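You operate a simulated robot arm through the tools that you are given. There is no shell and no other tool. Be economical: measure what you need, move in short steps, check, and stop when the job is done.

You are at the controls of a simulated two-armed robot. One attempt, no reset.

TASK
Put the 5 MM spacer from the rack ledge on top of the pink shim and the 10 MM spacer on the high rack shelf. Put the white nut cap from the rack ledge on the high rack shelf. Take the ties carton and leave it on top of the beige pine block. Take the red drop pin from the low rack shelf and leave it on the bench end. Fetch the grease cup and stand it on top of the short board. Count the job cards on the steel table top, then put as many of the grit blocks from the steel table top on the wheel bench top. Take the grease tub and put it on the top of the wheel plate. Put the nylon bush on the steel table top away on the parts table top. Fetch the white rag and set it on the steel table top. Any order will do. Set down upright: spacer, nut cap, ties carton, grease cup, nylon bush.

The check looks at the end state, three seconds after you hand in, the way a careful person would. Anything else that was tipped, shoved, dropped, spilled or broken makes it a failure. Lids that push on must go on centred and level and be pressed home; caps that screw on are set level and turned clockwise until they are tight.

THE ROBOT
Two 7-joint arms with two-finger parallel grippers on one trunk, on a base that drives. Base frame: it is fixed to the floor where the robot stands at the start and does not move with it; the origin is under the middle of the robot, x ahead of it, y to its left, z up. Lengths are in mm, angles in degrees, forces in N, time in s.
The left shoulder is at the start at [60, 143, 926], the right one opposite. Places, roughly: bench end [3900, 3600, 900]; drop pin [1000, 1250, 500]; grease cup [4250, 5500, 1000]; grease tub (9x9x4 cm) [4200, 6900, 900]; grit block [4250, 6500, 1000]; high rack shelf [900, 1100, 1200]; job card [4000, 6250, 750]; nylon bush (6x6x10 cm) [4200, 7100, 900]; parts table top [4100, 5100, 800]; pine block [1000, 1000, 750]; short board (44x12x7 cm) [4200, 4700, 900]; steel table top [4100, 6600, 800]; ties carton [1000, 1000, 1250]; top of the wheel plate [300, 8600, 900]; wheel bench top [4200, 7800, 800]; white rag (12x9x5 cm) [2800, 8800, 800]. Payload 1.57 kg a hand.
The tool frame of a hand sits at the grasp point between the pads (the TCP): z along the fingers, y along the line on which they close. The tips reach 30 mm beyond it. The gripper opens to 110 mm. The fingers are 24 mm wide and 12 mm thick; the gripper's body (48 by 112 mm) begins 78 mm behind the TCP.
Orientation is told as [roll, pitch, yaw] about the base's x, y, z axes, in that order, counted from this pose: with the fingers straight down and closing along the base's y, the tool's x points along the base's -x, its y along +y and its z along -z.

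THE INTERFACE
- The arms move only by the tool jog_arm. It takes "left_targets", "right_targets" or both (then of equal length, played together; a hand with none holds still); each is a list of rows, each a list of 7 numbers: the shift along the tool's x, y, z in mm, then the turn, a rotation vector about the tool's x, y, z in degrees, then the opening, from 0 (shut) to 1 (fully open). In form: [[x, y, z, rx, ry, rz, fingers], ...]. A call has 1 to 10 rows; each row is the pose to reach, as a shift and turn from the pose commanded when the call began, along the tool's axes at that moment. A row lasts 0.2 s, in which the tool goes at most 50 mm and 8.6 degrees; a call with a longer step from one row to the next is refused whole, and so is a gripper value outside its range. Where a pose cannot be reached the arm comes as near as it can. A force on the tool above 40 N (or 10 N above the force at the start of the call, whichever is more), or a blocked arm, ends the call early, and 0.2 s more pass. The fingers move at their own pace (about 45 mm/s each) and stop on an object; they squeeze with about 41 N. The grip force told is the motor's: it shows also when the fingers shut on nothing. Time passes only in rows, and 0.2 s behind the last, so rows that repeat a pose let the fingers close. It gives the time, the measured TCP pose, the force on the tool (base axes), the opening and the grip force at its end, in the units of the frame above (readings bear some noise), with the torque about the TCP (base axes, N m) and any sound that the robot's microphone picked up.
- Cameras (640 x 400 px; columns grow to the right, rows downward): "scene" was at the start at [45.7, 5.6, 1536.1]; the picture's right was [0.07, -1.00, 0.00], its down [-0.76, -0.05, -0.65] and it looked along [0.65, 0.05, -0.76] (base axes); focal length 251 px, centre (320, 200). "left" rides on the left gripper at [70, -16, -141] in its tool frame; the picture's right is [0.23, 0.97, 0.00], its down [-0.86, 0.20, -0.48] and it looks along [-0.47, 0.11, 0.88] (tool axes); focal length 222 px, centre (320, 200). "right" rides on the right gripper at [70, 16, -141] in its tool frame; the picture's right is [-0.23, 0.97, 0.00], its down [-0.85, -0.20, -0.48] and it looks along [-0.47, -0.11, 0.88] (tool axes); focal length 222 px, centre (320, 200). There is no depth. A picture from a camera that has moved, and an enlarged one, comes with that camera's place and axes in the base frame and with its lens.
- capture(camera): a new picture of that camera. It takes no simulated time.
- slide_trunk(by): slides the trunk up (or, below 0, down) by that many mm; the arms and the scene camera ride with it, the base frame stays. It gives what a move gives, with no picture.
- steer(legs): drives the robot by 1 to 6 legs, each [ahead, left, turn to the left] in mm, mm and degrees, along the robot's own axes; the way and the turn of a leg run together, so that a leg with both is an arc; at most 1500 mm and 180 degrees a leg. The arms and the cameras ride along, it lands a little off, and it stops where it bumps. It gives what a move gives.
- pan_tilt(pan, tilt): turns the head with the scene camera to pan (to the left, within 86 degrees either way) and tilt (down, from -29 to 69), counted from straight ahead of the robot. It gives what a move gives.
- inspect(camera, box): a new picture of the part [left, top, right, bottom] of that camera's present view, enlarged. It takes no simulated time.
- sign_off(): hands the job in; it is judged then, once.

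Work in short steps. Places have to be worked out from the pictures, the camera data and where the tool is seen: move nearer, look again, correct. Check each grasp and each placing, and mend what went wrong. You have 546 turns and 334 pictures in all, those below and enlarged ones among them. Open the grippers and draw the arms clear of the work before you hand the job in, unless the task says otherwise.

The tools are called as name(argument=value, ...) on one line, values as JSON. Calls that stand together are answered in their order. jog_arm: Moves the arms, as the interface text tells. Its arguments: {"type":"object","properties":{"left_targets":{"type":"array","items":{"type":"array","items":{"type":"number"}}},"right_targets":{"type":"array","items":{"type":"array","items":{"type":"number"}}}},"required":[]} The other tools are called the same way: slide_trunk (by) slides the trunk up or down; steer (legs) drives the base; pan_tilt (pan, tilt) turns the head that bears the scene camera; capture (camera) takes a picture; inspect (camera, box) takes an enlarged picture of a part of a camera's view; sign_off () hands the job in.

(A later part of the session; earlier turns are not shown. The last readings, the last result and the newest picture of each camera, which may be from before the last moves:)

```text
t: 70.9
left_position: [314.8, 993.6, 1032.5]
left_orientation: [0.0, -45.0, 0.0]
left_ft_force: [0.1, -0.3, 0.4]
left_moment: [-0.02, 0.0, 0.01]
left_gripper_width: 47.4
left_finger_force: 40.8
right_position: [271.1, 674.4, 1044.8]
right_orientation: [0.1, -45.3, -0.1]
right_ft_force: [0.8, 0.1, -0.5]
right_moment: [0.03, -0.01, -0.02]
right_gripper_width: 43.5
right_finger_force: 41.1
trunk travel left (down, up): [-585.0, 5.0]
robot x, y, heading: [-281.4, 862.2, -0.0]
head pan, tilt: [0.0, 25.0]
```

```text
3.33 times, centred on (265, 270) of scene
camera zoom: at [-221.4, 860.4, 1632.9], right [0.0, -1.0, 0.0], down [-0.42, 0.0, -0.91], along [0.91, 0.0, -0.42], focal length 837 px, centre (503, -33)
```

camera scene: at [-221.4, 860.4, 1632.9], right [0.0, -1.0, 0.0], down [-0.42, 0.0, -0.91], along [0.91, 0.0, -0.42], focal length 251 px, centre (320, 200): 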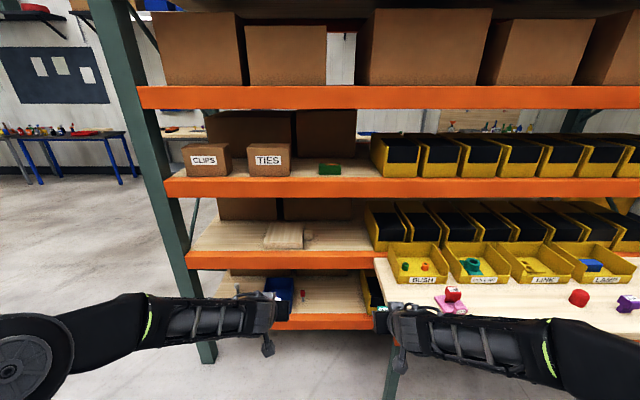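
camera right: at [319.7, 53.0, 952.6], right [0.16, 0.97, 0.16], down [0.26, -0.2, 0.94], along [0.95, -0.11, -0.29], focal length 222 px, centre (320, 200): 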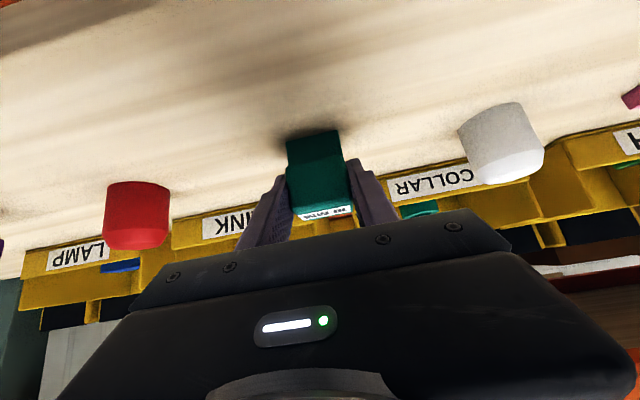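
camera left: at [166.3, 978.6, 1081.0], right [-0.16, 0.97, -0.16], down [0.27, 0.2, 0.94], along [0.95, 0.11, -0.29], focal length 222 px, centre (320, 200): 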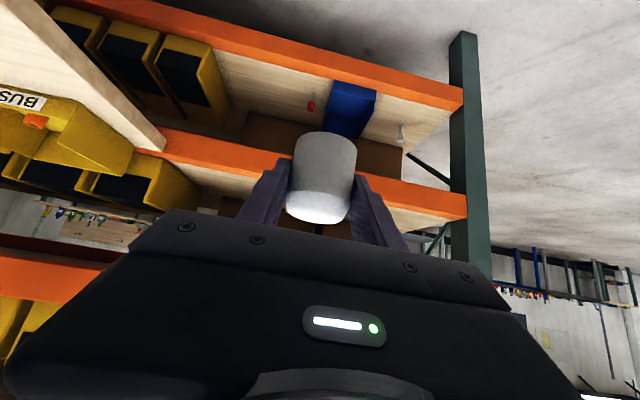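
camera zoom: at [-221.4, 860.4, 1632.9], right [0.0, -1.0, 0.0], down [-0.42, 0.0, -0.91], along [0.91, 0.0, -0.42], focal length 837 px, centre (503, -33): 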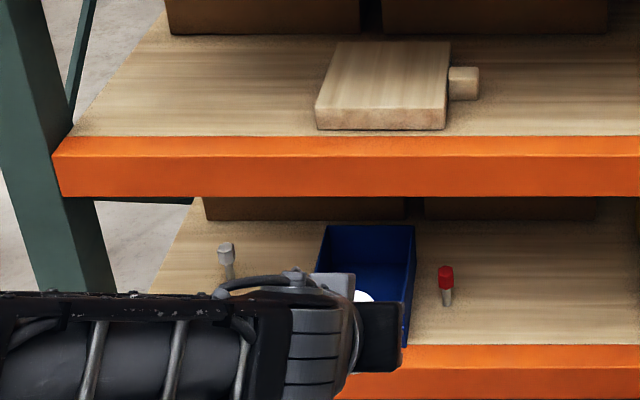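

The carton is about 175 × 95 × 134 (y, x, z). Free shelf space: y 582–769 between the green block and the bins. I first raise both hands to shelf height in the open to check the reach.

jog_arm(left_targets=[[-35, 0, -35, 0, 0, 0, 0], [-70, 0, -70, 0, 0, 0, 0], [-105, 0, -105, 0, 0, 0, 0], [-140, 0, -140, 0, 0, 0, 0], [-175, 0, -175, 0, 0, 0, 0], [-210, 0, -210, 0, 0, 0, 0], [-220, 0, -220, 0, 0, 0, 0]], right_targets=[[-35, 0, -35, 0, 0, 0, 0], [-70, 0, -70, 0, 0, 0, 0], [-105, 0, -105, 0, 0, 0, 0], [-140, 0, -140, 0, 0, 0, 0], [-175, 0, -175, 0, 0, 0, 0], [-210, 0, -210, 0, 0, 0, 0], [-220, 0, -220, 0, 0, 0, 0]])

capture(camera="right")

capture(camera="scene")

```text
t: 72.5
left_position: [312.0, 993.5, 1342.9]
left_orientation: [0.0, -44.9, -0.1]
left_ft_force: [0.3, -0.4, 0.2]
left_moment: [-0.02, 0.01, 0.0]
left_gripper_width: 46.9
left_finger_force: 41.3
right_position: [269.3, 674.0, 1356.6]
right_orientation: [0.1, -45.2, 0.0]
right_ft_force: [0.0, 0.3, -1.2]
right_moment: [-0.01, 0.01, 0.01]
right_gripper_width: 43.4
right_finger_force: 41.0
trunk travel left (down, up): [-585.0, 5.0]
robot x, y, heading: [-280.5, 858.6, 0.1]
head pan, tilt: [0.0, 25.0]
```

```text
270 pictures are left
camera right: at [120.3, 690.9, 1406.6], right [0.16, 0.97, 0.16], down [0.26, -0.2, 0.94], along [0.95, -0.11, -0.29], focal length 222 px, centre (320, 200)
```

right: 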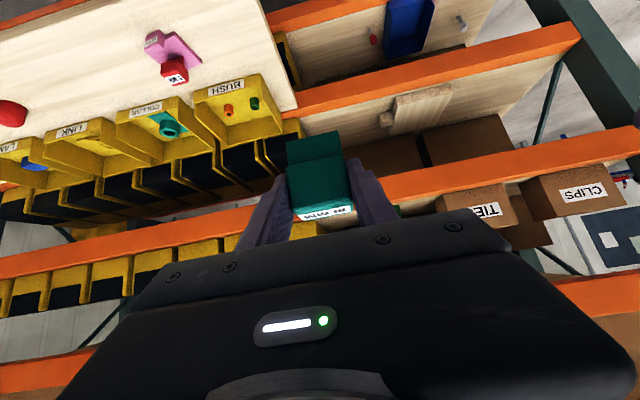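

```text
269 pictures are left
camera scene: at [-221.4, 860.4, 1633.0], right [0.0, -1.0, 0.0], down [-0.42, 0.0, -0.91], along [0.91, 0.0, -0.42], focal length 251 px, centre (320, 200)
```

scene: 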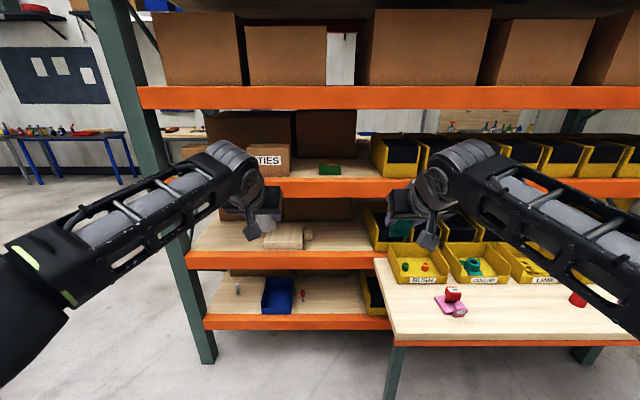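

Reach at shelf height is fine. I shift the hands sideways to line up with the two gaps (left y≈930, right y≈680), then drive forward, first part way.

jog_arm(left_targets=[[0, -35, 0, 0, 0, 0, 0], [0, -70, 0, 0, 0, 0, 0], [0, -103, 0, 0, 0, 0, 0], [0, -103, 0, 0, 0, 0, 0]], right_targets=[[0, -12, 0, 0, 0, 0, 0], [0, -25, 0, 0, 0, 0, 0], [0, -35, 0, 0, 0, 0, 0], [0, -35, 0, 0, 0, 0, 0]])

steer(legs=[[0, 40, 0], [450, 0, 0]])

capture(camera="right")

capture(camera="left")

capture(camera="scene")

```text
t: 73.5
left_position: [314.9, 891.3, 1342.8]
left_orientation: [-0.1, -45.0, 0.0]
left_ft_force: [0.6, -0.4, -0.3]
left_moment: [0.02, 0.02, 0.04]
left_gripper_width: 46.7
left_finger_force: 41.2
right_position: [270.2, 640.3, 1355.6]
right_orientation: [0.1, -45.4, 0.0]
right_ft_force: [-0.4, -0.3, -0.8]
right_moment: [-0.03, 0.01, -0.01]
right_gripper_width: 43.2
right_finger_force: 41.1
trunk travel left (down, up): [-585.0, 5.0]
robot x, y, heading: [-280.9, 865.4, -0.2]
head pan, tilt: [0.0, 25.0]
```

```text
t: 76.7
left_position: [764.0, 929.0, 1343.3]
left_orientation: [0.0, -45.0, -0.2]
left_ft_force: [-0.5, -0.1, -1.1]
left_moment: [0.03, -0.01, 0.0]
left_gripper_width: 47.0
left_finger_force: 41.2
right_position: [719.5, 677.7, 1354.3]
right_orientation: [0.0, -45.2, -0.2]
right_ft_force: [0.4, -0.2, -1.2]
right_moment: [-0.02, 0.03, -0.01]
right_gripper_width: 43.5
right_finger_force: 41.0
trunk travel left (down, up): [-585.0, 5.0]
robot x, y, heading: [166.4, 899.1, -0.2]
head pan, tilt: [0.0, 25.0]
```

```text
268 pictures are left
camera right: at [570.6, 694.0, 1405.2], right [0.16, 0.97, 0.16], down [0.26, -0.2, 0.94], along [0.95, -0.11, -0.29], focal length 222 px, centre (320, 200)
```

right: 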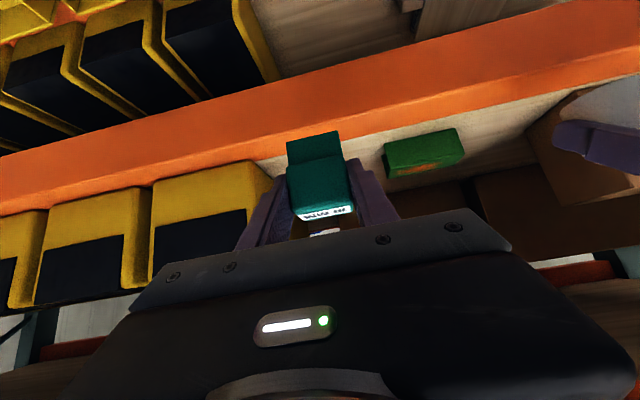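

```text
267 pictures are left
camera left: at [616.6, 913.6, 1392.2], right [-0.16, 0.97, -0.16], down [0.27, 0.2, 0.94], along [0.95, 0.11, -0.29], focal length 222 px, centre (320, 200)
```

left: 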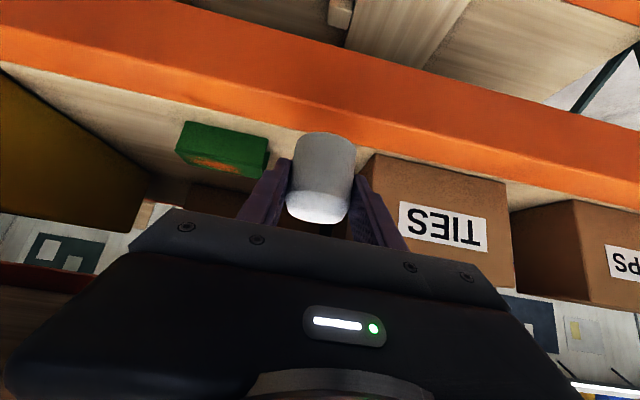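

```text
266 pictures are left
camera scene: at [229.1, 899.1, 1633.0], right [0.0, -1.0, 0.0], down [-0.42, 0.0, -0.91], along [0.91, 0.0, -0.42], focal length 251 px, centre (320, 200)
```

scene: 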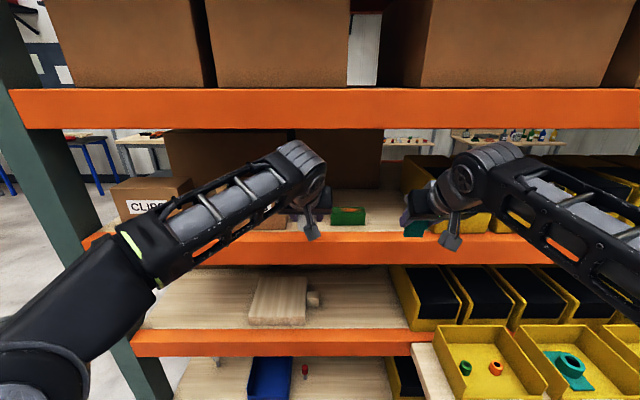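

Everything lines up. I lower both hands ~28 mm (to keep the wrists under the top beam) and drive in 215 mm.

jog_arm(left_targets=[[10, 0, 10, 0, 0, 0, 0], [20, 0, 20, 0, 0, 0, 0], [20, 0, 20, 0, 0, 0, 0]], right_targets=[[10, 0, 10, 0, 0, 0, 0], [18, 0, 18, 0, 0, 0, 0], [18, 0, 18, 0, 0, 0, 0]])

steer(legs=[[110, 0, 0]])

steer(legs=[[105, 0, 0]])

capture(camera="left")

capture(camera="scene")

capture(camera="right")

```text
t: 77.5
left_position: [764.3, 929.4, 1315.4]
left_orientation: [0.0, -45.0, -0.2]
left_ft_force: [-0.3, -0.5, -1.2]
left_moment: [-0.01, 0.02, 0.02]
left_gripper_width: 46.7
left_finger_force: 41.0
right_position: [719.7, 678.2, 1329.3]
right_orientation: [0.1, -45.4, -0.2]
right_ft_force: [-0.4, -0.5, -0.9]
right_moment: [-0.01, 0.04, 0.01]
right_gripper_width: 43.3
right_finger_force: 41.0
trunk travel left (down, up): [-585.0, 5.0]
robot x, y, heading: [164.9, 898.3, -0.1]
head pan, tilt: [0.0, 25.0]
```

```text
t: 78.7
left_position: [876.5, 929.2, 1313.8]
left_orientation: [0.0, -44.8, -0.2]
left_ft_force: [0.6, -0.9, -0.6]
left_moment: [-0.01, 0.04, 0.0]
left_gripper_width: 46.7
left_finger_force: 40.9
right_position: [830.0, 677.3, 1329.0]
right_orientation: [0.1, -45.2, -0.1]
right_ft_force: [0.2, -0.3, -1.3]
right_moment: [-0.01, 0.02, -0.04]
right_gripper_width: 43.6
right_finger_force: 40.7
trunk travel left (down, up): [-585.0, 5.0]
robot x, y, heading: [276.4, 902.5, -0.1]
head pan, tilt: [0.0, 25.0]
```

```text
t: 79.8
left_position: [980.2, 927.5, 1313.6]
left_orientation: [0.0, -45.0, -0.2]
left_ft_force: [0.3, 0.1, -0.7]
left_moment: [0.01, 0.02, -0.01]
left_gripper_width: 46.8
left_finger_force: 40.9
right_position: [935.0, 675.7, 1330.4]
right_orientation: [0.1, -45.2, -0.2]
right_ft_force: [0.4, 0.9, -1.6]
right_moment: [0.0, 0.03, 0.0]
right_gripper_width: 43.4
right_finger_force: 41.3
trunk travel left (down, up): [-585.0, 5.0]
robot x, y, heading: [381.0, 902.9, -0.6]
head pan, tilt: [0.0, 25.0]
```

```text
265 pictures are left
camera left: at [831.4, 913.0, 1363.9], right [-0.16, 0.97, -0.16], down [0.27, 0.2, 0.94], along [0.95, 0.11, -0.29], focal length 222 px, centre (320, 200)
```

left: 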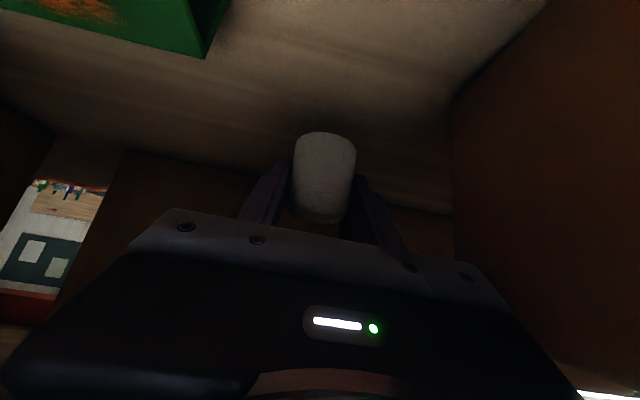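

```text
264 pictures are left
camera scene: at [443.9, 898.2, 1633.0], right [0.0, -1.0, 0.0], down [-0.42, 0.0, -0.91], along [0.91, 0.0, -0.42], focal length 251 px, centre (320, 200)
```

scene: 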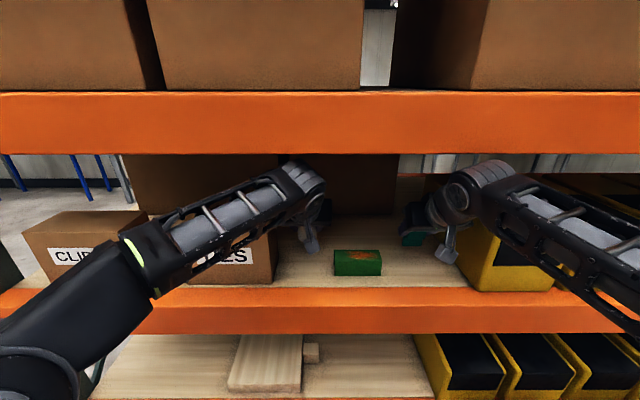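

```text
263 pictures are left
camera right: at [785.5, 693.0, 1380.0], right [0.16, 0.97, 0.16], down [0.26, -0.2, 0.94], along [0.95, -0.11, -0.29], focal length 222 px, centre (320, 200)
```

right: 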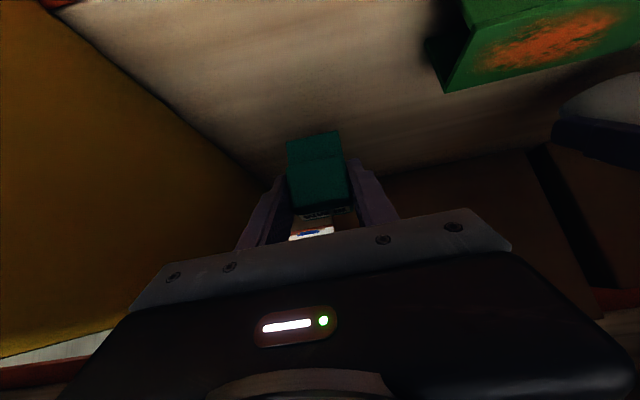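

Both are over free shelf. I lower the left one first in small steps until contact.

jog_arm(left_targets=[[7, 0, 7, 0, 0, 0, 0], [10, 0, 10, 0, 0, 0, 0], [11.3, 0, 11.3, 0, 0, 0, 0], [12.7, 0, 12.7, 0, 0, 0, 0], [14.1, 0, 14.1, 0, 0, 0, 0], [15.5, 0, 15.5, 0, 0, 0, 0]])

jog_arm(right_targets=[[7, 0, 7, 0, 0, 0, 0], [10, 0, 10, 0, 0, 0, 0], [12, 0, 12, 0, 0, 0, 0], [13.4, 0, 13.4, 0, 0, 0, 0], [14.8, 0, 14.8, 0, 0, 0, 0], [16.2, 0, 16.2, 0, 0, 0, 0]])

```text
t: 81.2
left_position: [978.8, 928.1, 1292.9]
left_orientation: [0.0, -45.0, -0.3]
left_ft_force: [-0.1, -0.8, 0.3]
left_moment: [0.04, 0.02, -0.01]
left_gripper_width: 46.7
left_finger_force: 40.9
right_position: [933.1, 675.5, 1330.0]
right_orientation: [0.1, -45.2, -0.2]
right_ft_force: [0.3, 0.8, -0.9]
right_moment: [0.02, 0.03, 0.03]
right_gripper_width: 43.3
right_finger_force: 41.0
trunk travel left (down, up): [-585.0, 5.0]
robot x, y, heading: [379.4, 901.1, -0.2]
head pan, tilt: [0.0, 25.0]
```

```text
t: 82.7
left_position: [977.4, 927.1, 1293.6]
left_orientation: [0.0, -45.1, -0.3]
left_ft_force: [-0.3, 0.0, -0.3]
left_moment: [0.01, -0.01, 0.01]
left_gripper_width: 46.9
left_finger_force: 41.4
right_position: [932.9, 675.0, 1306.6]
right_orientation: [0.0, -45.3, -0.2]
right_ft_force: [0.0, -0.4, -0.2]
right_moment: [-0.02, 0.0, -0.03]
right_gripper_width: 43.3
right_finger_force: 40.7
trunk travel left (down, up): [-585.0, 5.0]
robot x, y, heading: [379.2, 899.1, 0.1]
head pan, tilt: [0.0, 25.0]
```

No contact yet at either (bottoms at ≈1254). I keep lowering in 2 mm steps.

jog_arm(left_targets=[[1.4, 0, 1.4, 0, 0, 0, 0], [2.8, 0, 2.8, 0, 0, 0, 0], [4.2, 0, 4.2, 0, 0, 0, 0], [5.6, 0, 5.6, 0, 0, 0, 0]])

jog_arm(right_targets=[[1.4, 0, 1.4, 0, 0, 0, 0], [2.8, 0, 2.8, 0, 0, 0, 0], [4.2, 0, 4.2, 0, 0, 0, 0], [5.6, 0, 5.6, 0, 0, 0, 0]])

capture(camera="right")

```text
t: 83.7
left_position: [978.1, 928.1, 1288.3]
left_orientation: [-0.2, -45.5, 0.0]
left_ft_force: [3.2, 2.2, 20.8]
left_moment: [0.13, 0.09, -0.08]
left_gripper_width: 46.9
left_finger_force: 40.8
right_position: [931.4, 677.0, 1307.8]
right_orientation: [0.1, -45.4, -0.2]
right_ft_force: [-0.3, 0.4, -1.0]
right_moment: [0.01, 0.01, 0.0]
right_gripper_width: 43.4
right_finger_force: 40.8
trunk travel left (down, up): [-585.0, 5.0]
robot x, y, heading: [383.0, 899.6, -0.1]
head pan, tilt: [0.0, 25.0]
```

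```text
t: 84.7
left_position: [977.6, 928.2, 1289.3]
left_orientation: [-0.2, -45.3, -0.1]
left_ft_force: [9.5, 1.0, 28.8]
left_moment: [0.23, -0.2, -0.09]
left_gripper_width: 46.6
left_finger_force: 40.9
right_position: [931.7, 677.7, 1301.7]
right_orientation: [0.0, -45.6, -0.3]
right_ft_force: [-1.7, 0.1, 8.4]
right_moment: [-0.07, 0.01, -0.02]
right_gripper_width: 43.3
right_finger_force: 40.8
trunk travel left (down, up): [-585.0, 5.0]
robot x, y, heading: [379.7, 893.1, -0.2]
head pan, tilt: [0.0, 25.0]
```

```text
262 pictures are left
camera right: at [782.4, 693.0, 1351.6], right [0.16, 0.97, 0.16], down [0.26, -0.2, 0.95], along [0.95, -0.11, -0.28], focal length 222 px, centre (320, 200)
```

right: 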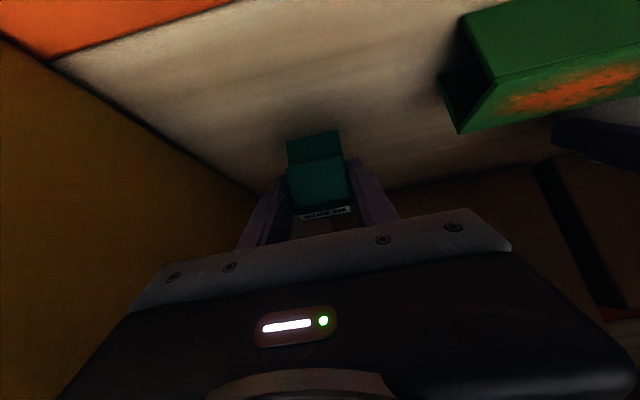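

Both rest on the shelf (z≈1250). I ease the left push off by 2 mm and open both grippers gradually.

jog_arm(left_targets=[[-1.4, 0, -1.4, 0, 0, 0, 0], [-1.4, 0, -1.4, 0, 0, 0, 0.43], [-1.4, 0, -1.4, 0, 0, 0, 0.46], [-1.4, 0, -1.4, 0, 0, 0, 0.52], [-1.4, 0, -1.4, 0, 0, 0, 0.6], [-1.4, 0, -1.4, 0, 0, 0, 0.65]], right_targets=[[0, 0, 0, 0, 0.2, 0, 0], [0, 0, 0, 0, 0.2, 0, 0.4], [0, 0, 0, 0, 0.2, 0, 0.43], [0, 0, 0, 0, 0.2, 0, 0.48], [0, 0, 0, 0, 0.2, 0, 0.55], [0, 0, 0, 0, 0.2, 0, 0.6]])

capture(camera="right")

capture(camera="left")

```text
t: 86.0
left_position: [978.5, 928.4, 1287.3]
left_orientation: [0.0, -45.1, -0.2]
left_ft_force: [0.4, 0.3, 0.3]
left_moment: [0.0, 0.01, 0.0]
left_gripper_width: 71.4
left_finger_force: 0.1
right_position: [933.0, 676.7, 1300.1]
right_orientation: [0.1, -45.1, -0.2]
right_ft_force: [-0.2, 0.3, -0.3]
right_moment: [-0.03, 0.02, 0.0]
right_gripper_width: 66.1
right_finger_force: 0.0
trunk travel left (down, up): [-585.0, 5.0]
robot x, y, heading: [379.7, 898.5, -0.2]
head pan, tilt: [0.0, 25.0]
```

```text
261 pictures are left
camera right: at [784.4, 692.9, 1350.2], right [0.16, 0.97, 0.16], down [0.26, -0.2, 0.94], along [0.95, -0.11, -0.29], focal length 222 px, centre (320, 200)
```

right: 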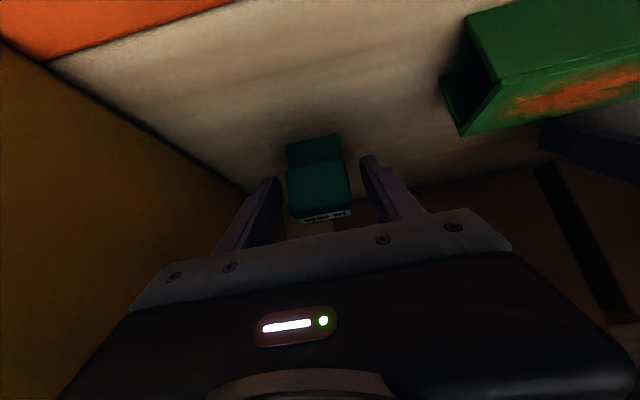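

```text
260 pictures are left
camera left: at [830.1, 913.1, 1336.4], right [-0.16, 0.97, -0.16], down [0.27, 0.2, 0.94], along [0.95, 0.11, -0.29], focal length 222 px, centre (320, 200)
```

left: 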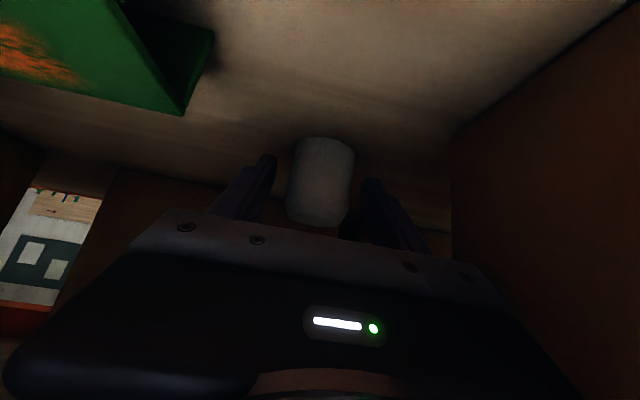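

Both stand free. I pull the hands straight back and slightly up, then drive out.

jog_arm(left_targets=[[14, 0, -14, 0, 0, 0, 0.65], [28, 0, -32, 0, 0, 0, 0.65], [36, 0, -56, 0, 0, 0, 0.65], [39, 0, -75, 0, 0, 0, 0.65]], right_targets=[[14, 0, -14, 0, 0, 0, 0.6], [28, 0, -32, 0, 0, 0, 0.6], [36, 0, -56, 0, 0, 0, 0.6], [39, 0, -75, 0, 0, 0, 0.6]])

steer(legs=[[-350, 0, 0]])

capture(camera="scene")

capture(camera="left")

```text
t: 87.0
left_position: [897.4, 929.5, 1313.5]
left_orientation: [-0.1, -45.1, -0.1]
left_ft_force: [0.9, 0.1, 0.2]
left_moment: [0.0, 0.01, 0.0]
left_gripper_width: 71.5
left_finger_force: 0.1
right_position: [851.6, 676.0, 1324.5]
right_orientation: [0.0, -45.2, -0.2]
right_ft_force: [0.1, 0.3, -0.3]
right_moment: [0.0, 0.0, 0.0]
right_gripper_width: 65.9
right_finger_force: 0.0
trunk travel left (down, up): [-585.0, 5.0]
robot x, y, heading: [381.4, 899.8, -0.1]
head pan, tilt: [0.0, 25.0]
```

```text
t: 89.3
left_position: [549.7, 929.5, 1312.8]
left_orientation: [0.0, -45.0, -0.5]
left_ft_force: [0.4, 0.5, 0.6]
left_moment: [0.0, -0.04, 0.0]
left_gripper_width: 71.5
left_finger_force: 0.1
right_position: [503.3, 675.8, 1324.8]
right_orientation: [0.1, -45.1, -0.4]
right_ft_force: [-0.7, 0.5, -0.1]
right_moment: [0.01, -0.05, -0.03]
right_gripper_width: 66.0
right_finger_force: 0.1
trunk travel left (down, up): [-585.0, 5.0]
robot x, y, heading: [32.0, 899.4, -0.4]
head pan, tilt: [0.0, 25.0]
```

```text
259 pictures are left
camera scene: at [93.9, 900.3, 1633.1], right [-0.01, -1.0, 0.0], down [-0.42, 0.0, -0.91], along [0.91, -0.01, -0.42], focal length 251 px, centre (320, 200)
```

scene: 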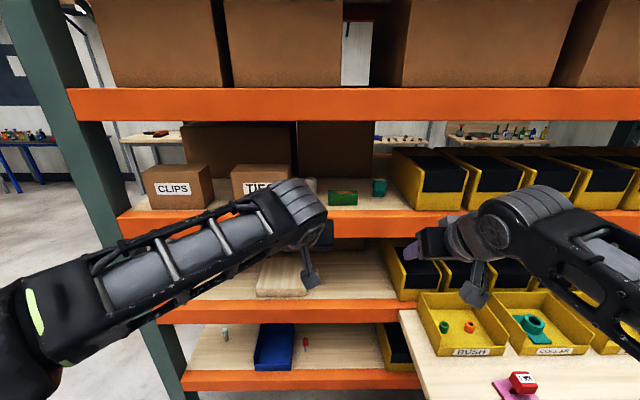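

```text
258 pictures are left
camera left: at [401.1, 913.9, 1362.7], right [-0.15, 0.98, -0.16], down [0.27, 0.2, 0.94], along [0.95, 0.1, -0.29], focal length 222 px, centre (320, 200)
```

left: 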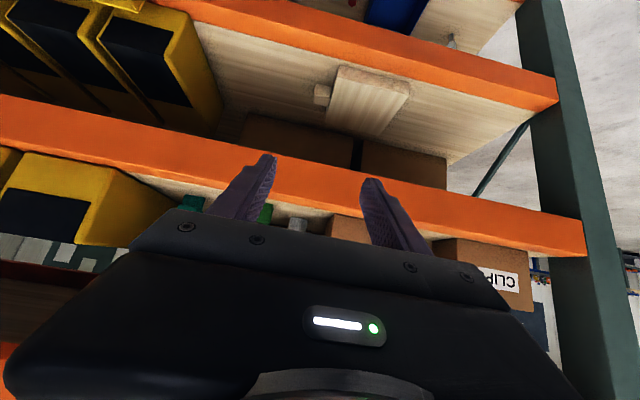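

The spacer and cap both stand on the high shelf. For the TIES carton I'll grip its depth (~95 mm) with the right hand coming from its right side, pointing left and 30° down (orientation [0,-60,90]). I park the left hand low and turn the right hand in free space.

jog_arm(left_targets=[[39, 15, 4, 0, 0, 0, 0.65], [78, 30, 7, 0, 0, 0, 0.65], [117, 45, 11, 0, 0, 0, 0.65], [156, 60, 14, 0, 0, 0, 0.65], [195, 75, 18, 0, 0, 0, 0.65], [233, 90, 21, 0, 0, 0, 0.65], [272, 105, 25, 0, 0, 0, 0.65], [311, 120, 28, 0, 0, 0, 0.65], [350, 135, 32, 0, 0, 0, 0.65], [389, 150, 35, 0, 0, 0, 0.65]], right_targets=[[0, 0, 0, 0, -7.5, 0, 0.8], [0, 0, 0, 0, -15, 0, 1], [0, 0, 0, 0, -15, 0, 1], [0, 0, 0, 0, -15, 0, 1], [0, 0, 0, 0, -15, 0, 1], [0, 0, 0, 0, -15, 0, 1], [0, 0, 0, 0, -15, 0, 1], [0, 0, 0, 0, -15, 0, 1], [0, 0, 0, 0, -15, 0, 1], [0, 0, 0, 0, -15, 0, 1]])

jog_arm(right_targets=[[0, 10, 0, -6.9, 0, -4, 1], [0, 20, 0, -13.9, 0, -8, 1], [0, 30, 0, -20.8, 0, -12, 1], [0, 40, 0, -27.7, 0, -16, 1], [0, 50, 0, -34.6, 0, -20, 1], [0, 60, 0, -41.6, 0, -24, 1], [0, 70, 0, -48.5, 0, -28, 1], [0, 80, 0, -55.4, 0, -32, 1], [0, 90, 0, -62.4, 0, -36, 1], [0, 100, 0, -69.3, 0, -40, 1]])

```text
t: 91.5
left_position: [416.2, 1010.2, 1152.9]
left_orientation: [0.0, -44.8, -0.5]
left_ft_force: [-0.1, -0.5, -0.6]
left_moment: [0.0, 0.0, 0.01]
left_gripper_width: 71.3
left_finger_force: 0.0
left hand out of reach, approached as far as the arm can: row 6, 7, 8, 9, 10
right_position: [505.0, 676.4, 1324.2]
right_orientation: [0.2, -60.1, -0.6]
right_ft_force: [0.6, 0.9, 0.6]
right_moment: [0.02, -0.03, 0.01]
right_gripper_width: 110.1
right_finger_force: 0.2
trunk travel left (down, up): [-585.0, 5.0]
robot x, y, heading: [37.6, 902.8, -0.5]
head pan, tilt: [0.0, 25.0]
```

```text
t: 93.7
left_position: [416.6, 1009.8, 1150.7]
left_orientation: [0.1, -44.9, -0.6]
left_ft_force: [-0.6, -0.1, 0.8]
left_moment: [0.0, 0.03, 0.0]
left_gripper_width: 71.5
left_finger_force: 0.1
right_position: [503.0, 770.5, 1328.1]
right_orientation: [-1.1, -60.4, 77.7]
right_ft_force: [-0.1, 0.1, 0.1]
right_moment: [0.0, 0.0, 0.0]
right_gripper_width: 110.0
right_finger_force: 0.1
right hand out of reach, approached as far as the arm can: row 10
trunk travel left (down, up): [-585.0, 5.0]
robot x, y, heading: [36.5, 901.8, -0.5]
head pan, tilt: [0.0, 25.0]
```

Orientation is nearly there. I finish the yaw and move toward +y and up.

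jog_arm(right_targets=[[-20, 0, 16, -5, 0, -3, 1], [-42, 0, 34, -10.4, 0, -6, 1], [-64, 0, 51, -10.4, 0, -6, 1], [-86, 1, 68, -10.4, 0, -6, 1], [-86, 1, 68, -10.4, 0, -6, 1]])

capture(camera="right")

capture(camera="scene")

```text
t: 94.9
left_position: [416.9, 1007.6, 1151.1]
left_orientation: [0.2, -44.9, -0.6]
left_ft_force: [0.5, 0.3, 0.4]
left_moment: [0.04, 0.04, 0.05]
left_gripper_width: 71.5
left_finger_force: 0.2
right_position: [526.8, 866.8, 1368.0]
right_orientation: [-0.8, -60.3, 89.3]
right_ft_force: [0.2, -0.4, -1.0]
right_moment: [0.04, 0.0, 0.02]
right_gripper_width: 110.1
right_finger_force: 0.0
right hand out of reach, approached as far as the arm can: row 1, 2
trunk travel left (down, up): [-585.0, 5.0]
robot x, y, heading: [33.7, 898.8, -0.5]
head pan, tilt: [0.0, 25.0]
```

```text
257 pictures are left
camera right: at [507.6, 710.9, 1378.0], right [-0.97, 0.14, 0.19], down [0.19, 0.0, 0.98], along [0.13, 0.99, -0.03], focal length 222 px, centre (320, 200)
```

right: 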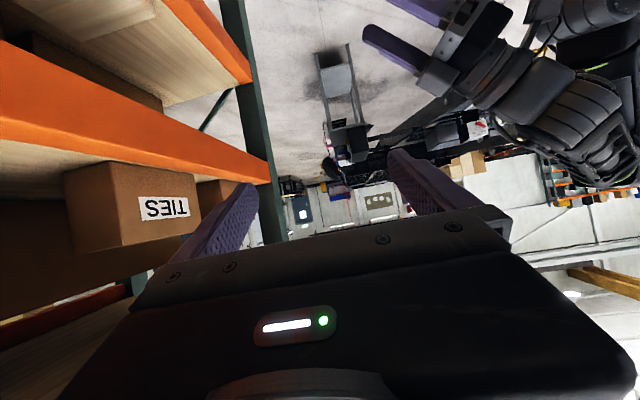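

```text
256 pictures are left
camera scene: at [96.3, 898.2, 1632.9], right [-0.01, -1.0, 0.0], down [-0.42, 0.01, -0.91], along [0.91, -0.01, -0.42], focal length 251 px, centre (320, 200)
```

scene: 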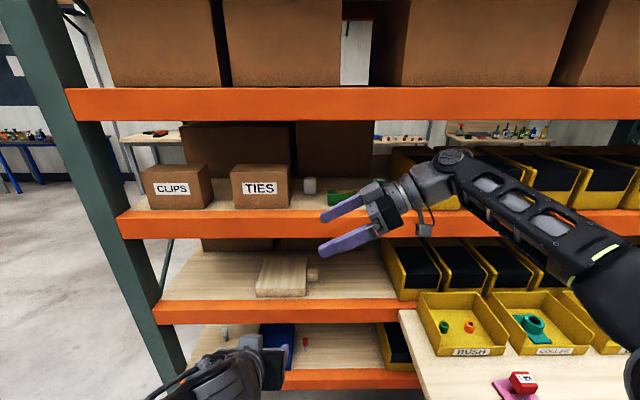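

I zoom on the carton for its exact edges.

inspect(camera="right", box=[40, 140, 240, 280])

inspect(camera="scene", box=[130, 130, 370, 310])

```text
2.86 times, centred on (140, 210) of right
camera zoom: at [507.6, 710.9, 1378.0], right [-0.97, 0.14, 0.19], down [0.19, 0.0, 0.98], along [0.13, 0.99, -0.03], focal length 635 px, centre (834, 171)
```

zoom: 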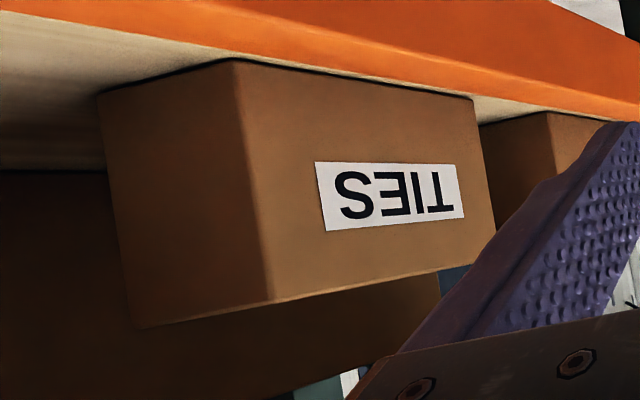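

```text
2.22 times, centred on (250, 220) of scene
camera zoom: at [96.3, 898.2, 1632.9], right [-0.01, -1.0, 0.0], down [-0.42, 0.01, -0.91], along [0.91, -0.01, -0.42], focal length 558 px, centre (476, 156)
```

zoom: 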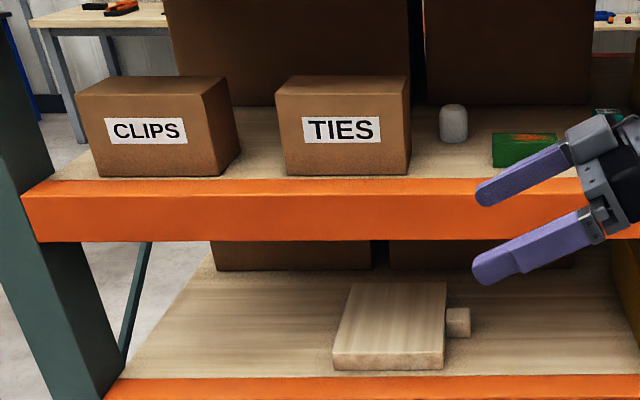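

The carton spans x 847–937, y 1000–1175, z 1250–1379, about 2° turned. I tuck the left hand in closer, then drive the right hand to just right of the carton.

jog_arm(left_targets=[[10, 10, -10, 0, 8, 0, 0.65], [20, 20, -20, 0, 16, 0, 0.65], [40, 30, -25, 0, 24, 0, 0.65], [60, 40, -30, 0, 32, 0, 0.65], [90, 50, -30, 0, 40, 0, 0.65], [120, 60, -30, 0, 45, 0, 0.65], [140, 60, -30, 0, 45, 0, 0.65]], right_targets=[[0, 0, 0, -0.9, 0, -0.5, 1], [11, 0, 8, -1.8, 0, -1, 1], [17, 0, 10, -1.8, 0, -1, 1], [17, 0, 10, -1.8, 0, -1, 1], [17, 0, 10, -1.8, 0, -1, 1], [17, 0, 10, -1.8, 0, -1, 1], [17, 0, 10, -1.8, 0, -1, 1]])

steer(legs=[[0, 70, 0], [300, 0, 0]])

capture(camera="right")

capture(camera="scene")

```text
t: 96.5
left_position: [297.2, 1070.9, 1072.9]
left_orientation: [0.1, 0.0, -0.5]
left_ft_force: [0.1, 0.5, 0.4]
left_moment: [-0.02, -0.04, 0.0]
left_gripper_width: 71.5
left_finger_force: 0.2
right_position: [525.5, 870.3, 1349.4]
right_orientation: [-1.0, -60.2, 91.5]
right_ft_force: [-0.1, -0.6, 0.3]
right_moment: [-0.01, 0.04, -0.01]
right_gripper_width: 109.9
right_finger_force: 0.0
trunk travel left (down, up): [-585.0, 5.0]
robot x, y, heading: [33.3, 901.9, -0.7]
head pan, tilt: [0.0, 25.0]
```

```text
t: 99.2
left_position: [596.5, 1136.6, 1072.1]
left_orientation: [-0.1, 0.1, -0.5]
left_ft_force: [0.0, 0.5, -0.2]
left_moment: [0.04, 0.0, 0.02]
left_gripper_width: 71.5
left_finger_force: 0.0
right_position: [824.0, 935.5, 1348.9]
right_orientation: [-0.9, -60.2, 91.3]
right_ft_force: [0.4, 0.8, 0.7]
right_moment: [0.02, 0.01, 0.04]
right_gripper_width: 110.2
right_finger_force: 0.0
trunk travel left (down, up): [-585.0, 5.0]
robot x, y, heading: [330.8, 966.1, -0.8]
head pan, tilt: [0.0, 25.0]
```

```text
253 pictures are left
camera right: at [809.4, 778.0, 1358.6], right [-0.98, 0.1, 0.19], down [0.19, 0.01, 0.98], along [0.1, 0.99, -0.03], focal length 222 px, centre (320, 200)
```

right: 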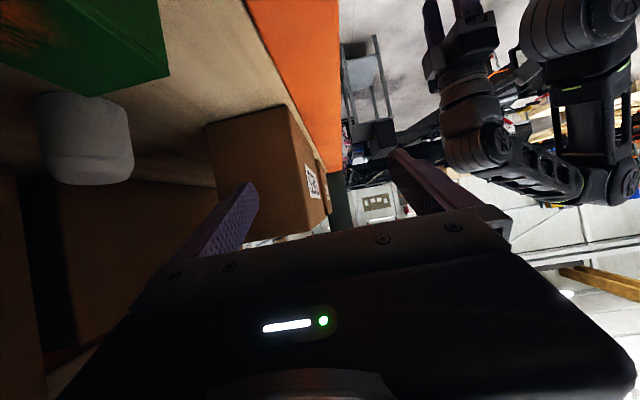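

```text
252 pictures are left
camera scene: at [393.1, 966.5, 1633.0], right [-0.01, -1.0, 0.0], down [-0.42, 0.0, -0.91], along [0.91, -0.01, -0.42], focal length 251 px, centre (320, 200)
```

scene: 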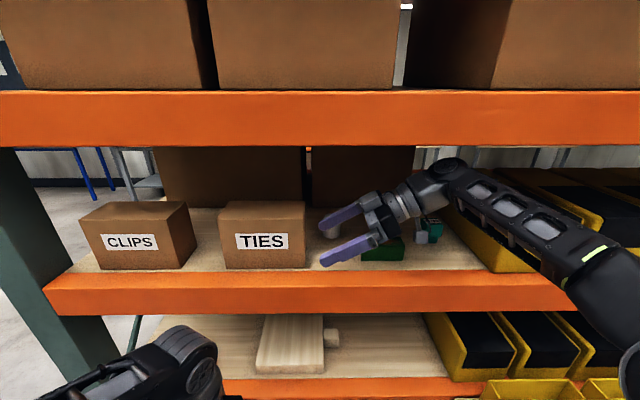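

Consistent: carton centre x≈891. I drive 67 forward and check the alignment.

steer(legs=[[68, 0, 0.6]])

capture(camera="right")

```text
t: 100.2
left_position: [662.0, 1139.0, 1071.6]
left_orientation: [0.1, 0.1, -0.1]
left_ft_force: [1.1, -0.4, -0.2]
left_moment: [0.01, 0.06, 0.02]
left_gripper_width: 71.7
left_finger_force: 0.0
right_position: [892.3, 940.6, 1347.6]
right_orientation: [-0.9, -60.2, 91.9]
right_ft_force: [0.3, -0.1, 0.7]
right_moment: [0.03, 0.01, 0.0]
right_gripper_width: 109.9
right_finger_force: 0.2
trunk travel left (down, up): [-585.0, 5.0]
robot x, y, heading: [399.9, 967.8, 0.0]
head pan, tilt: [0.0, 25.0]
```

```text
251 pictures are left
camera right: at [879.5, 782.8, 1358.2], right [-0.98, 0.09, 0.19], down [0.19, 0.01, 0.98], along [0.09, 1.0, -0.03], focal length 222 px, centre (320, 200)
```

right: 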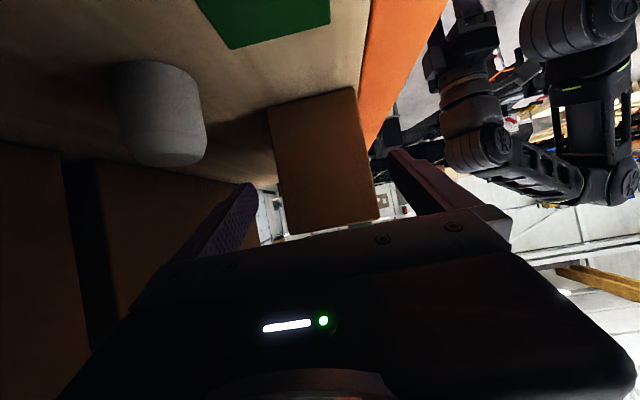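

The carton's side face lies between the fingers. I move +y by 104 mm so that the fingers straddle it.

jog_arm(right_targets=[[-11, 2, 23, 0, 0, 0, 1], [-22, 2, 47, 0, 0, 0, 1], [-33, 2, 70, 0, 0, 0, 1], [-45, 2, 94, 0, 0, 0, 1], [-45, 2, 94, 0, 0, 0, 1]])

capture(camera="right")

capture(camera="scene")

```text
t: 101.3
left_position: [659.9, 1139.9, 1073.4]
left_orientation: [0.0, 0.0, 0.0]
left_ft_force: [-0.4, 0.2, 0.2]
left_moment: [0.01, -0.04, 0.03]
left_gripper_width: 71.4
left_finger_force: 0.1
right_position: [886.1, 1044.2, 1340.1]
right_orientation: [-1.0, -60.1, 92.0]
right_ft_force: [-0.3, -0.2, -0.1]
right_moment: [0.02, -0.02, 0.02]
right_gripper_width: 110.0
right_finger_force: 0.1
trunk travel left (down, up): [-585.0, 5.0]
robot x, y, heading: [401.1, 969.7, 0.1]
head pan, tilt: [0.0, 25.0]
```

```text
250 pictures are left
camera right: at [873.6, 886.3, 1350.9], right [-0.98, 0.09, 0.19], down [0.19, 0.01, 0.98], along [0.09, 1.0, -0.03], focal length 222 px, centre (320, 200)
```

right: 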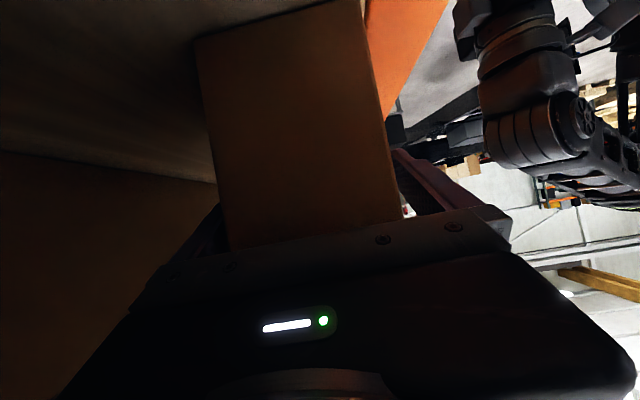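

```text
249 pictures are left
camera scene: at [458.9, 966.3, 1633.0], right [0.0, -1.0, 0.0], down [-0.42, 0.0, -0.91], along [0.91, 0.0, -0.42], focal length 251 px, centre (320, 200)
```

scene: 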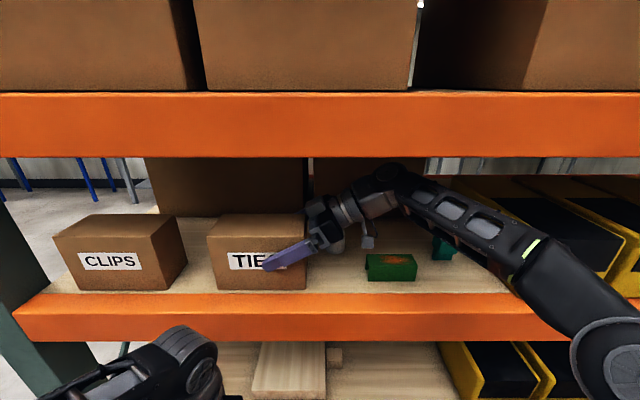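

The fingers straddle it without contact. I close and wait for full force.

jog_arm(right_targets=[[0, -2, 0, 0, 0, 0, 0.6], [0, -2, 0, 0, 0, 0, 0.3], [0, -2, 0, 0, 0, 0, 0], [0, -2, 0, 0, 0, 0, 0], [0, -2, 0, 0, 0, 0, 0]])

jog_arm(right_targets=[[-4, 0, -2.5, 0, 0, 0, 0], [-9, 0, -5, 0, 0, 0, 0], [-17, 0, -10, 0, 0, 0, 0], [-24, 0, -14, 0, 0, 0, 0], [-24, 0, -14, 0, 0, 0, 0]])

capture(camera="scene")

```text
t: 102.5
left_position: [661.1, 1140.7, 1072.3]
left_orientation: [0.0, 0.0, 0.0]
left_ft_force: [0.0, -0.3, 0.4]
left_moment: [-0.03, 0.0, 0.0]
left_gripper_width: 71.5
left_finger_force: 0.0
right_position: [888.9, 1044.2, 1341.0]
right_orientation: [-1.0, -60.2, 92.1]
right_ft_force: [2.8, 1.2, 3.4]
right_moment: [-0.16, -0.21, -0.11]
right_gripper_width: 90.2
right_finger_force: 40.9
trunk travel left (down, up): [-585.0, 5.0]
robot x, y, heading: [396.6, 966.0, -0.2]
head pan, tilt: [0.0, 25.0]
```

```text
t: 103.8
left_position: [659.5, 1140.3, 1072.4]
left_orientation: [0.0, 0.0, 0.0]
left_ft_force: [-0.5, -0.2, 0.3]
left_moment: [0.03, 0.02, -0.01]
left_gripper_width: 71.5
left_finger_force: 0.0
right_position: [888.2, 1044.3, 1368.0]
right_orientation: [-0.8, -60.2, 92.0]
right_ft_force: [-0.1, 0.0, -4.2]
right_moment: [-0.21, 0.0, 0.0]
right_gripper_width: 90.0
right_finger_force: 41.1
trunk travel left (down, up): [-585.0, 5.0]
robot x, y, heading: [399.9, 968.9, -0.1]
head pan, tilt: [0.0, 25.0]
```

```text
248 pictures are left
camera scene: at [459.5, 966.9, 1633.0], right [0.0, -1.0, 0.0], down [-0.42, 0.0, -0.91], along [0.91, 0.0, -0.42], focal length 251 px, centre (320, 200)
```

scene: 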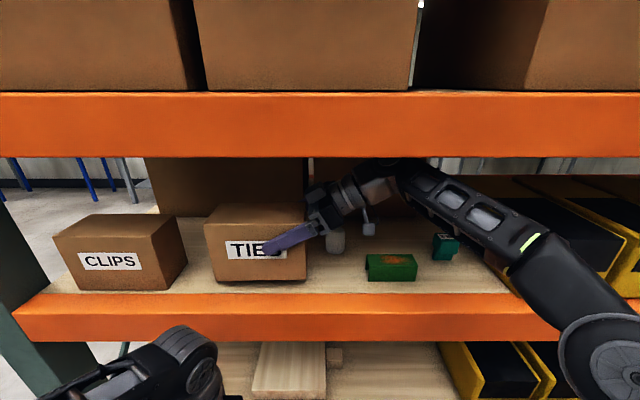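

Lifted level, about 4 N weight. I drive straight back out of the rack.

steer(legs=[[-420, 0, 0]])

capture(camera="scene")

```text
t: 106.3
left_position: [243.6, 1140.1, 1073.2]
left_orientation: [0.0, 0.0, -0.1]
left_ft_force: [-0.9, 0.3, 0.8]
left_moment: [0.03, 0.0, -0.02]
left_gripper_width: 71.6
left_finger_force: 0.1
right_position: [472.1, 1045.2, 1368.9]
right_orientation: [-1.0, -60.2, 92.0]
right_ft_force: [-0.5, 0.8, -5.2]
right_moment: [-0.18, 0.02, -0.01]
right_gripper_width: 89.9
right_finger_force: 41.2
trunk travel left (down, up): [-585.0, 5.0]
robot x, y, heading: [-21.8, 968.4, -0.0]
head pan, tilt: [0.0, 25.0]
```

```text
247 pictures are left
camera scene: at [41.6, 967.2, 1633.0], right [0.0, -1.0, 0.0], down [-0.42, 0.0, -0.91], along [0.91, 0.0, -0.42], focal length 251 px, centre (320, 200)
```

scene: 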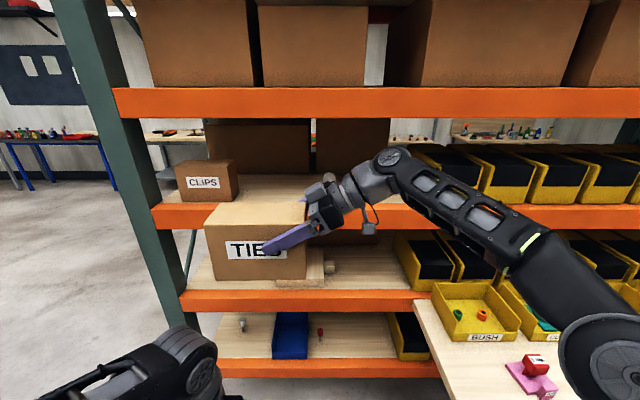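

Going under the high beam with the wrist up at this tilt would not fit, so I turn the carton by -92° about the vertical. The hand then points forward and the wrist stays outside the rack.

jog_arm(right_targets=[[0, 0, 0, 7.2, 0.1, 4.1, 0], [0, 0, 0, 14.5, 0.1, 8.3, 0], [0, 0, 0, 21.7, 0.2, 12.4, 0], [0, 0, 0, 28.9, 0.3, 16.6, 0], [0, 0, 0, 36.2, 0.4, 20.7, 0], [0, 0, 0, 43.4, 0.4, 24.8, 0], [0, 0, 0, 50.6, 0.5, 29, 0], [0, 0, 0, 57.9, 0.6, 33.1, 0], [0, 0, 0, 65.1, 0.7, 37.3, 0], [0, 0, 0, 72.3, 0.7, 41.4, 0]])

jog_arm(right_targets=[[0, 0, 0, 3.8, 0, 2.1, 0], [0, 0, 0, 7.6, 0.1, 4.3, 0], [0, 0, 0, 7.6, 0.1, 4.3, 0]])

capture(camera="scene")

```text
t: 108.5
left_position: [243.5, 1140.7, 1072.7]
left_orientation: [0.0, 0.0, -0.1]
left_ft_force: [0.6, 1.0, 0.4]
left_moment: [-0.01, -0.01, 0.02]
left_gripper_width: 71.3
left_finger_force: 0.0
right_position: [471.5, 1044.3, 1369.2]
right_orientation: [-1.0, -60.2, 8.5]
right_ft_force: [-1.0, -0.9, -5.1]
right_moment: [-0.06, 0.17, -0.01]
right_gripper_width: 90.0
right_finger_force: 41.3
trunk travel left (down, up): [-585.0, 5.0]
robot x, y, heading: [-18.2, 967.2, 0.0]
head pan, tilt: [0.0, 25.0]
```

```text
t: 109.3
left_position: [243.0, 1141.6, 1072.5]
left_orientation: [0.0, -0.1, -0.1]
left_ft_force: [-0.1, 0.0, 0.2]
left_moment: [0.0, -0.03, 0.0]
left_gripper_width: 71.5
left_finger_force: 0.0
right_position: [472.1, 1045.1, 1368.5]
right_orientation: [-1.1, -60.2, 0.0]
right_ft_force: [0.2, 0.3, -5.4]
right_moment: [0.01, 0.18, 0.02]
right_gripper_width: 90.1
right_finger_force: 41.1
trunk travel left (down, up): [-585.0, 5.0]
robot x, y, heading: [-17.9, 962.4, -0.1]
head pan, tilt: [0.0, 25.0]
```

```text
246 pictures are left
camera scene: at [42.6, 967.2, 1633.0], right [0.0, -1.0, 0.0], down [-0.42, 0.0, -0.91], along [0.91, 0.0, -0.42], focal length 251 px, centre (320, 200)
```

scene: 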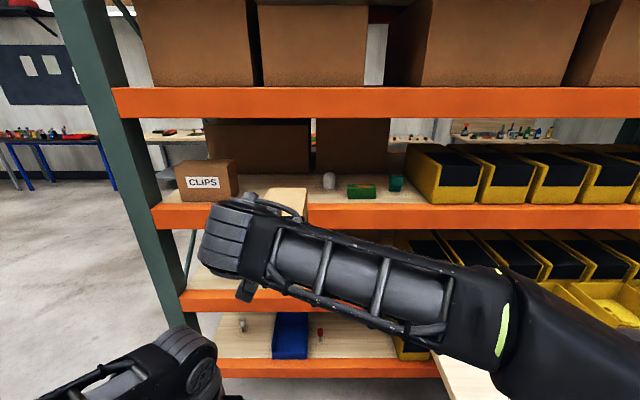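

Good. I lower the trunk 350 to bring the carton to block height and check the view.

slide_trunk(by=-350)

capture(camera="scene")

capture(camera="right")

```text
t: 112.7
left_position: [244.5, 1140.6, 723.7]
left_orientation: [0.1, 0.0, 0.0]
left_ft_force: [0.0, -0.4, 1.0]
left_moment: [0.0, 0.03, 0.0]
left_gripper_width: 71.2
left_finger_force: 0.1
right_position: [470.5, 1044.6, 1018.5]
right_orientation: [-1.1, -60.2, 0.1]
right_ft_force: [0.7, -0.4, -4.5]
right_moment: [-0.01, 0.19, 0.03]
right_gripper_width: 89.9
right_finger_force: 40.7
trunk travel left (down, up): [-235.0, 355.0]
robot x, y, heading: [-18.2, 965.0, -0.0]
head pan, tilt: [0.0, 25.0]
```

```text
245 pictures are left
camera scene: at [42.5, 967.2, 1283.0], right [0.0, -1.0, 0.0], down [-0.42, 0.0, -0.91], along [0.91, 0.0, -0.42], focal length 251 px, centre (320, 200)
```

scene: 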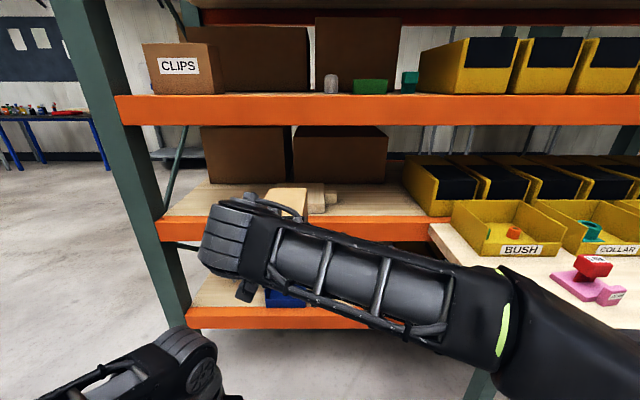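

```text
244 pictures are left
camera right: at [315.0, 1063.1, 1028.6], right [0.13, 0.97, 0.19], down [0.01, -0.19, 0.98], along [0.99, -0.12, -0.03], focal length 222 px, centre (320, 200)
```

right: 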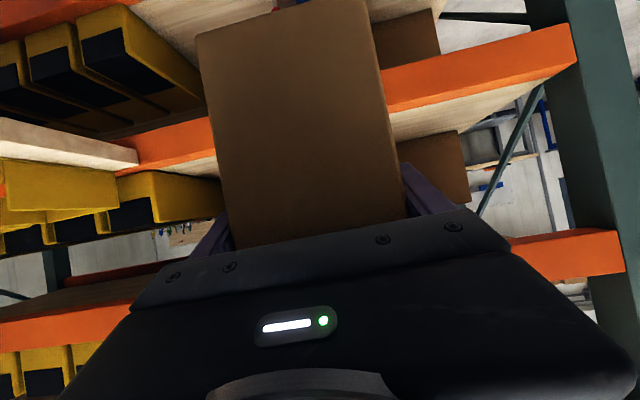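

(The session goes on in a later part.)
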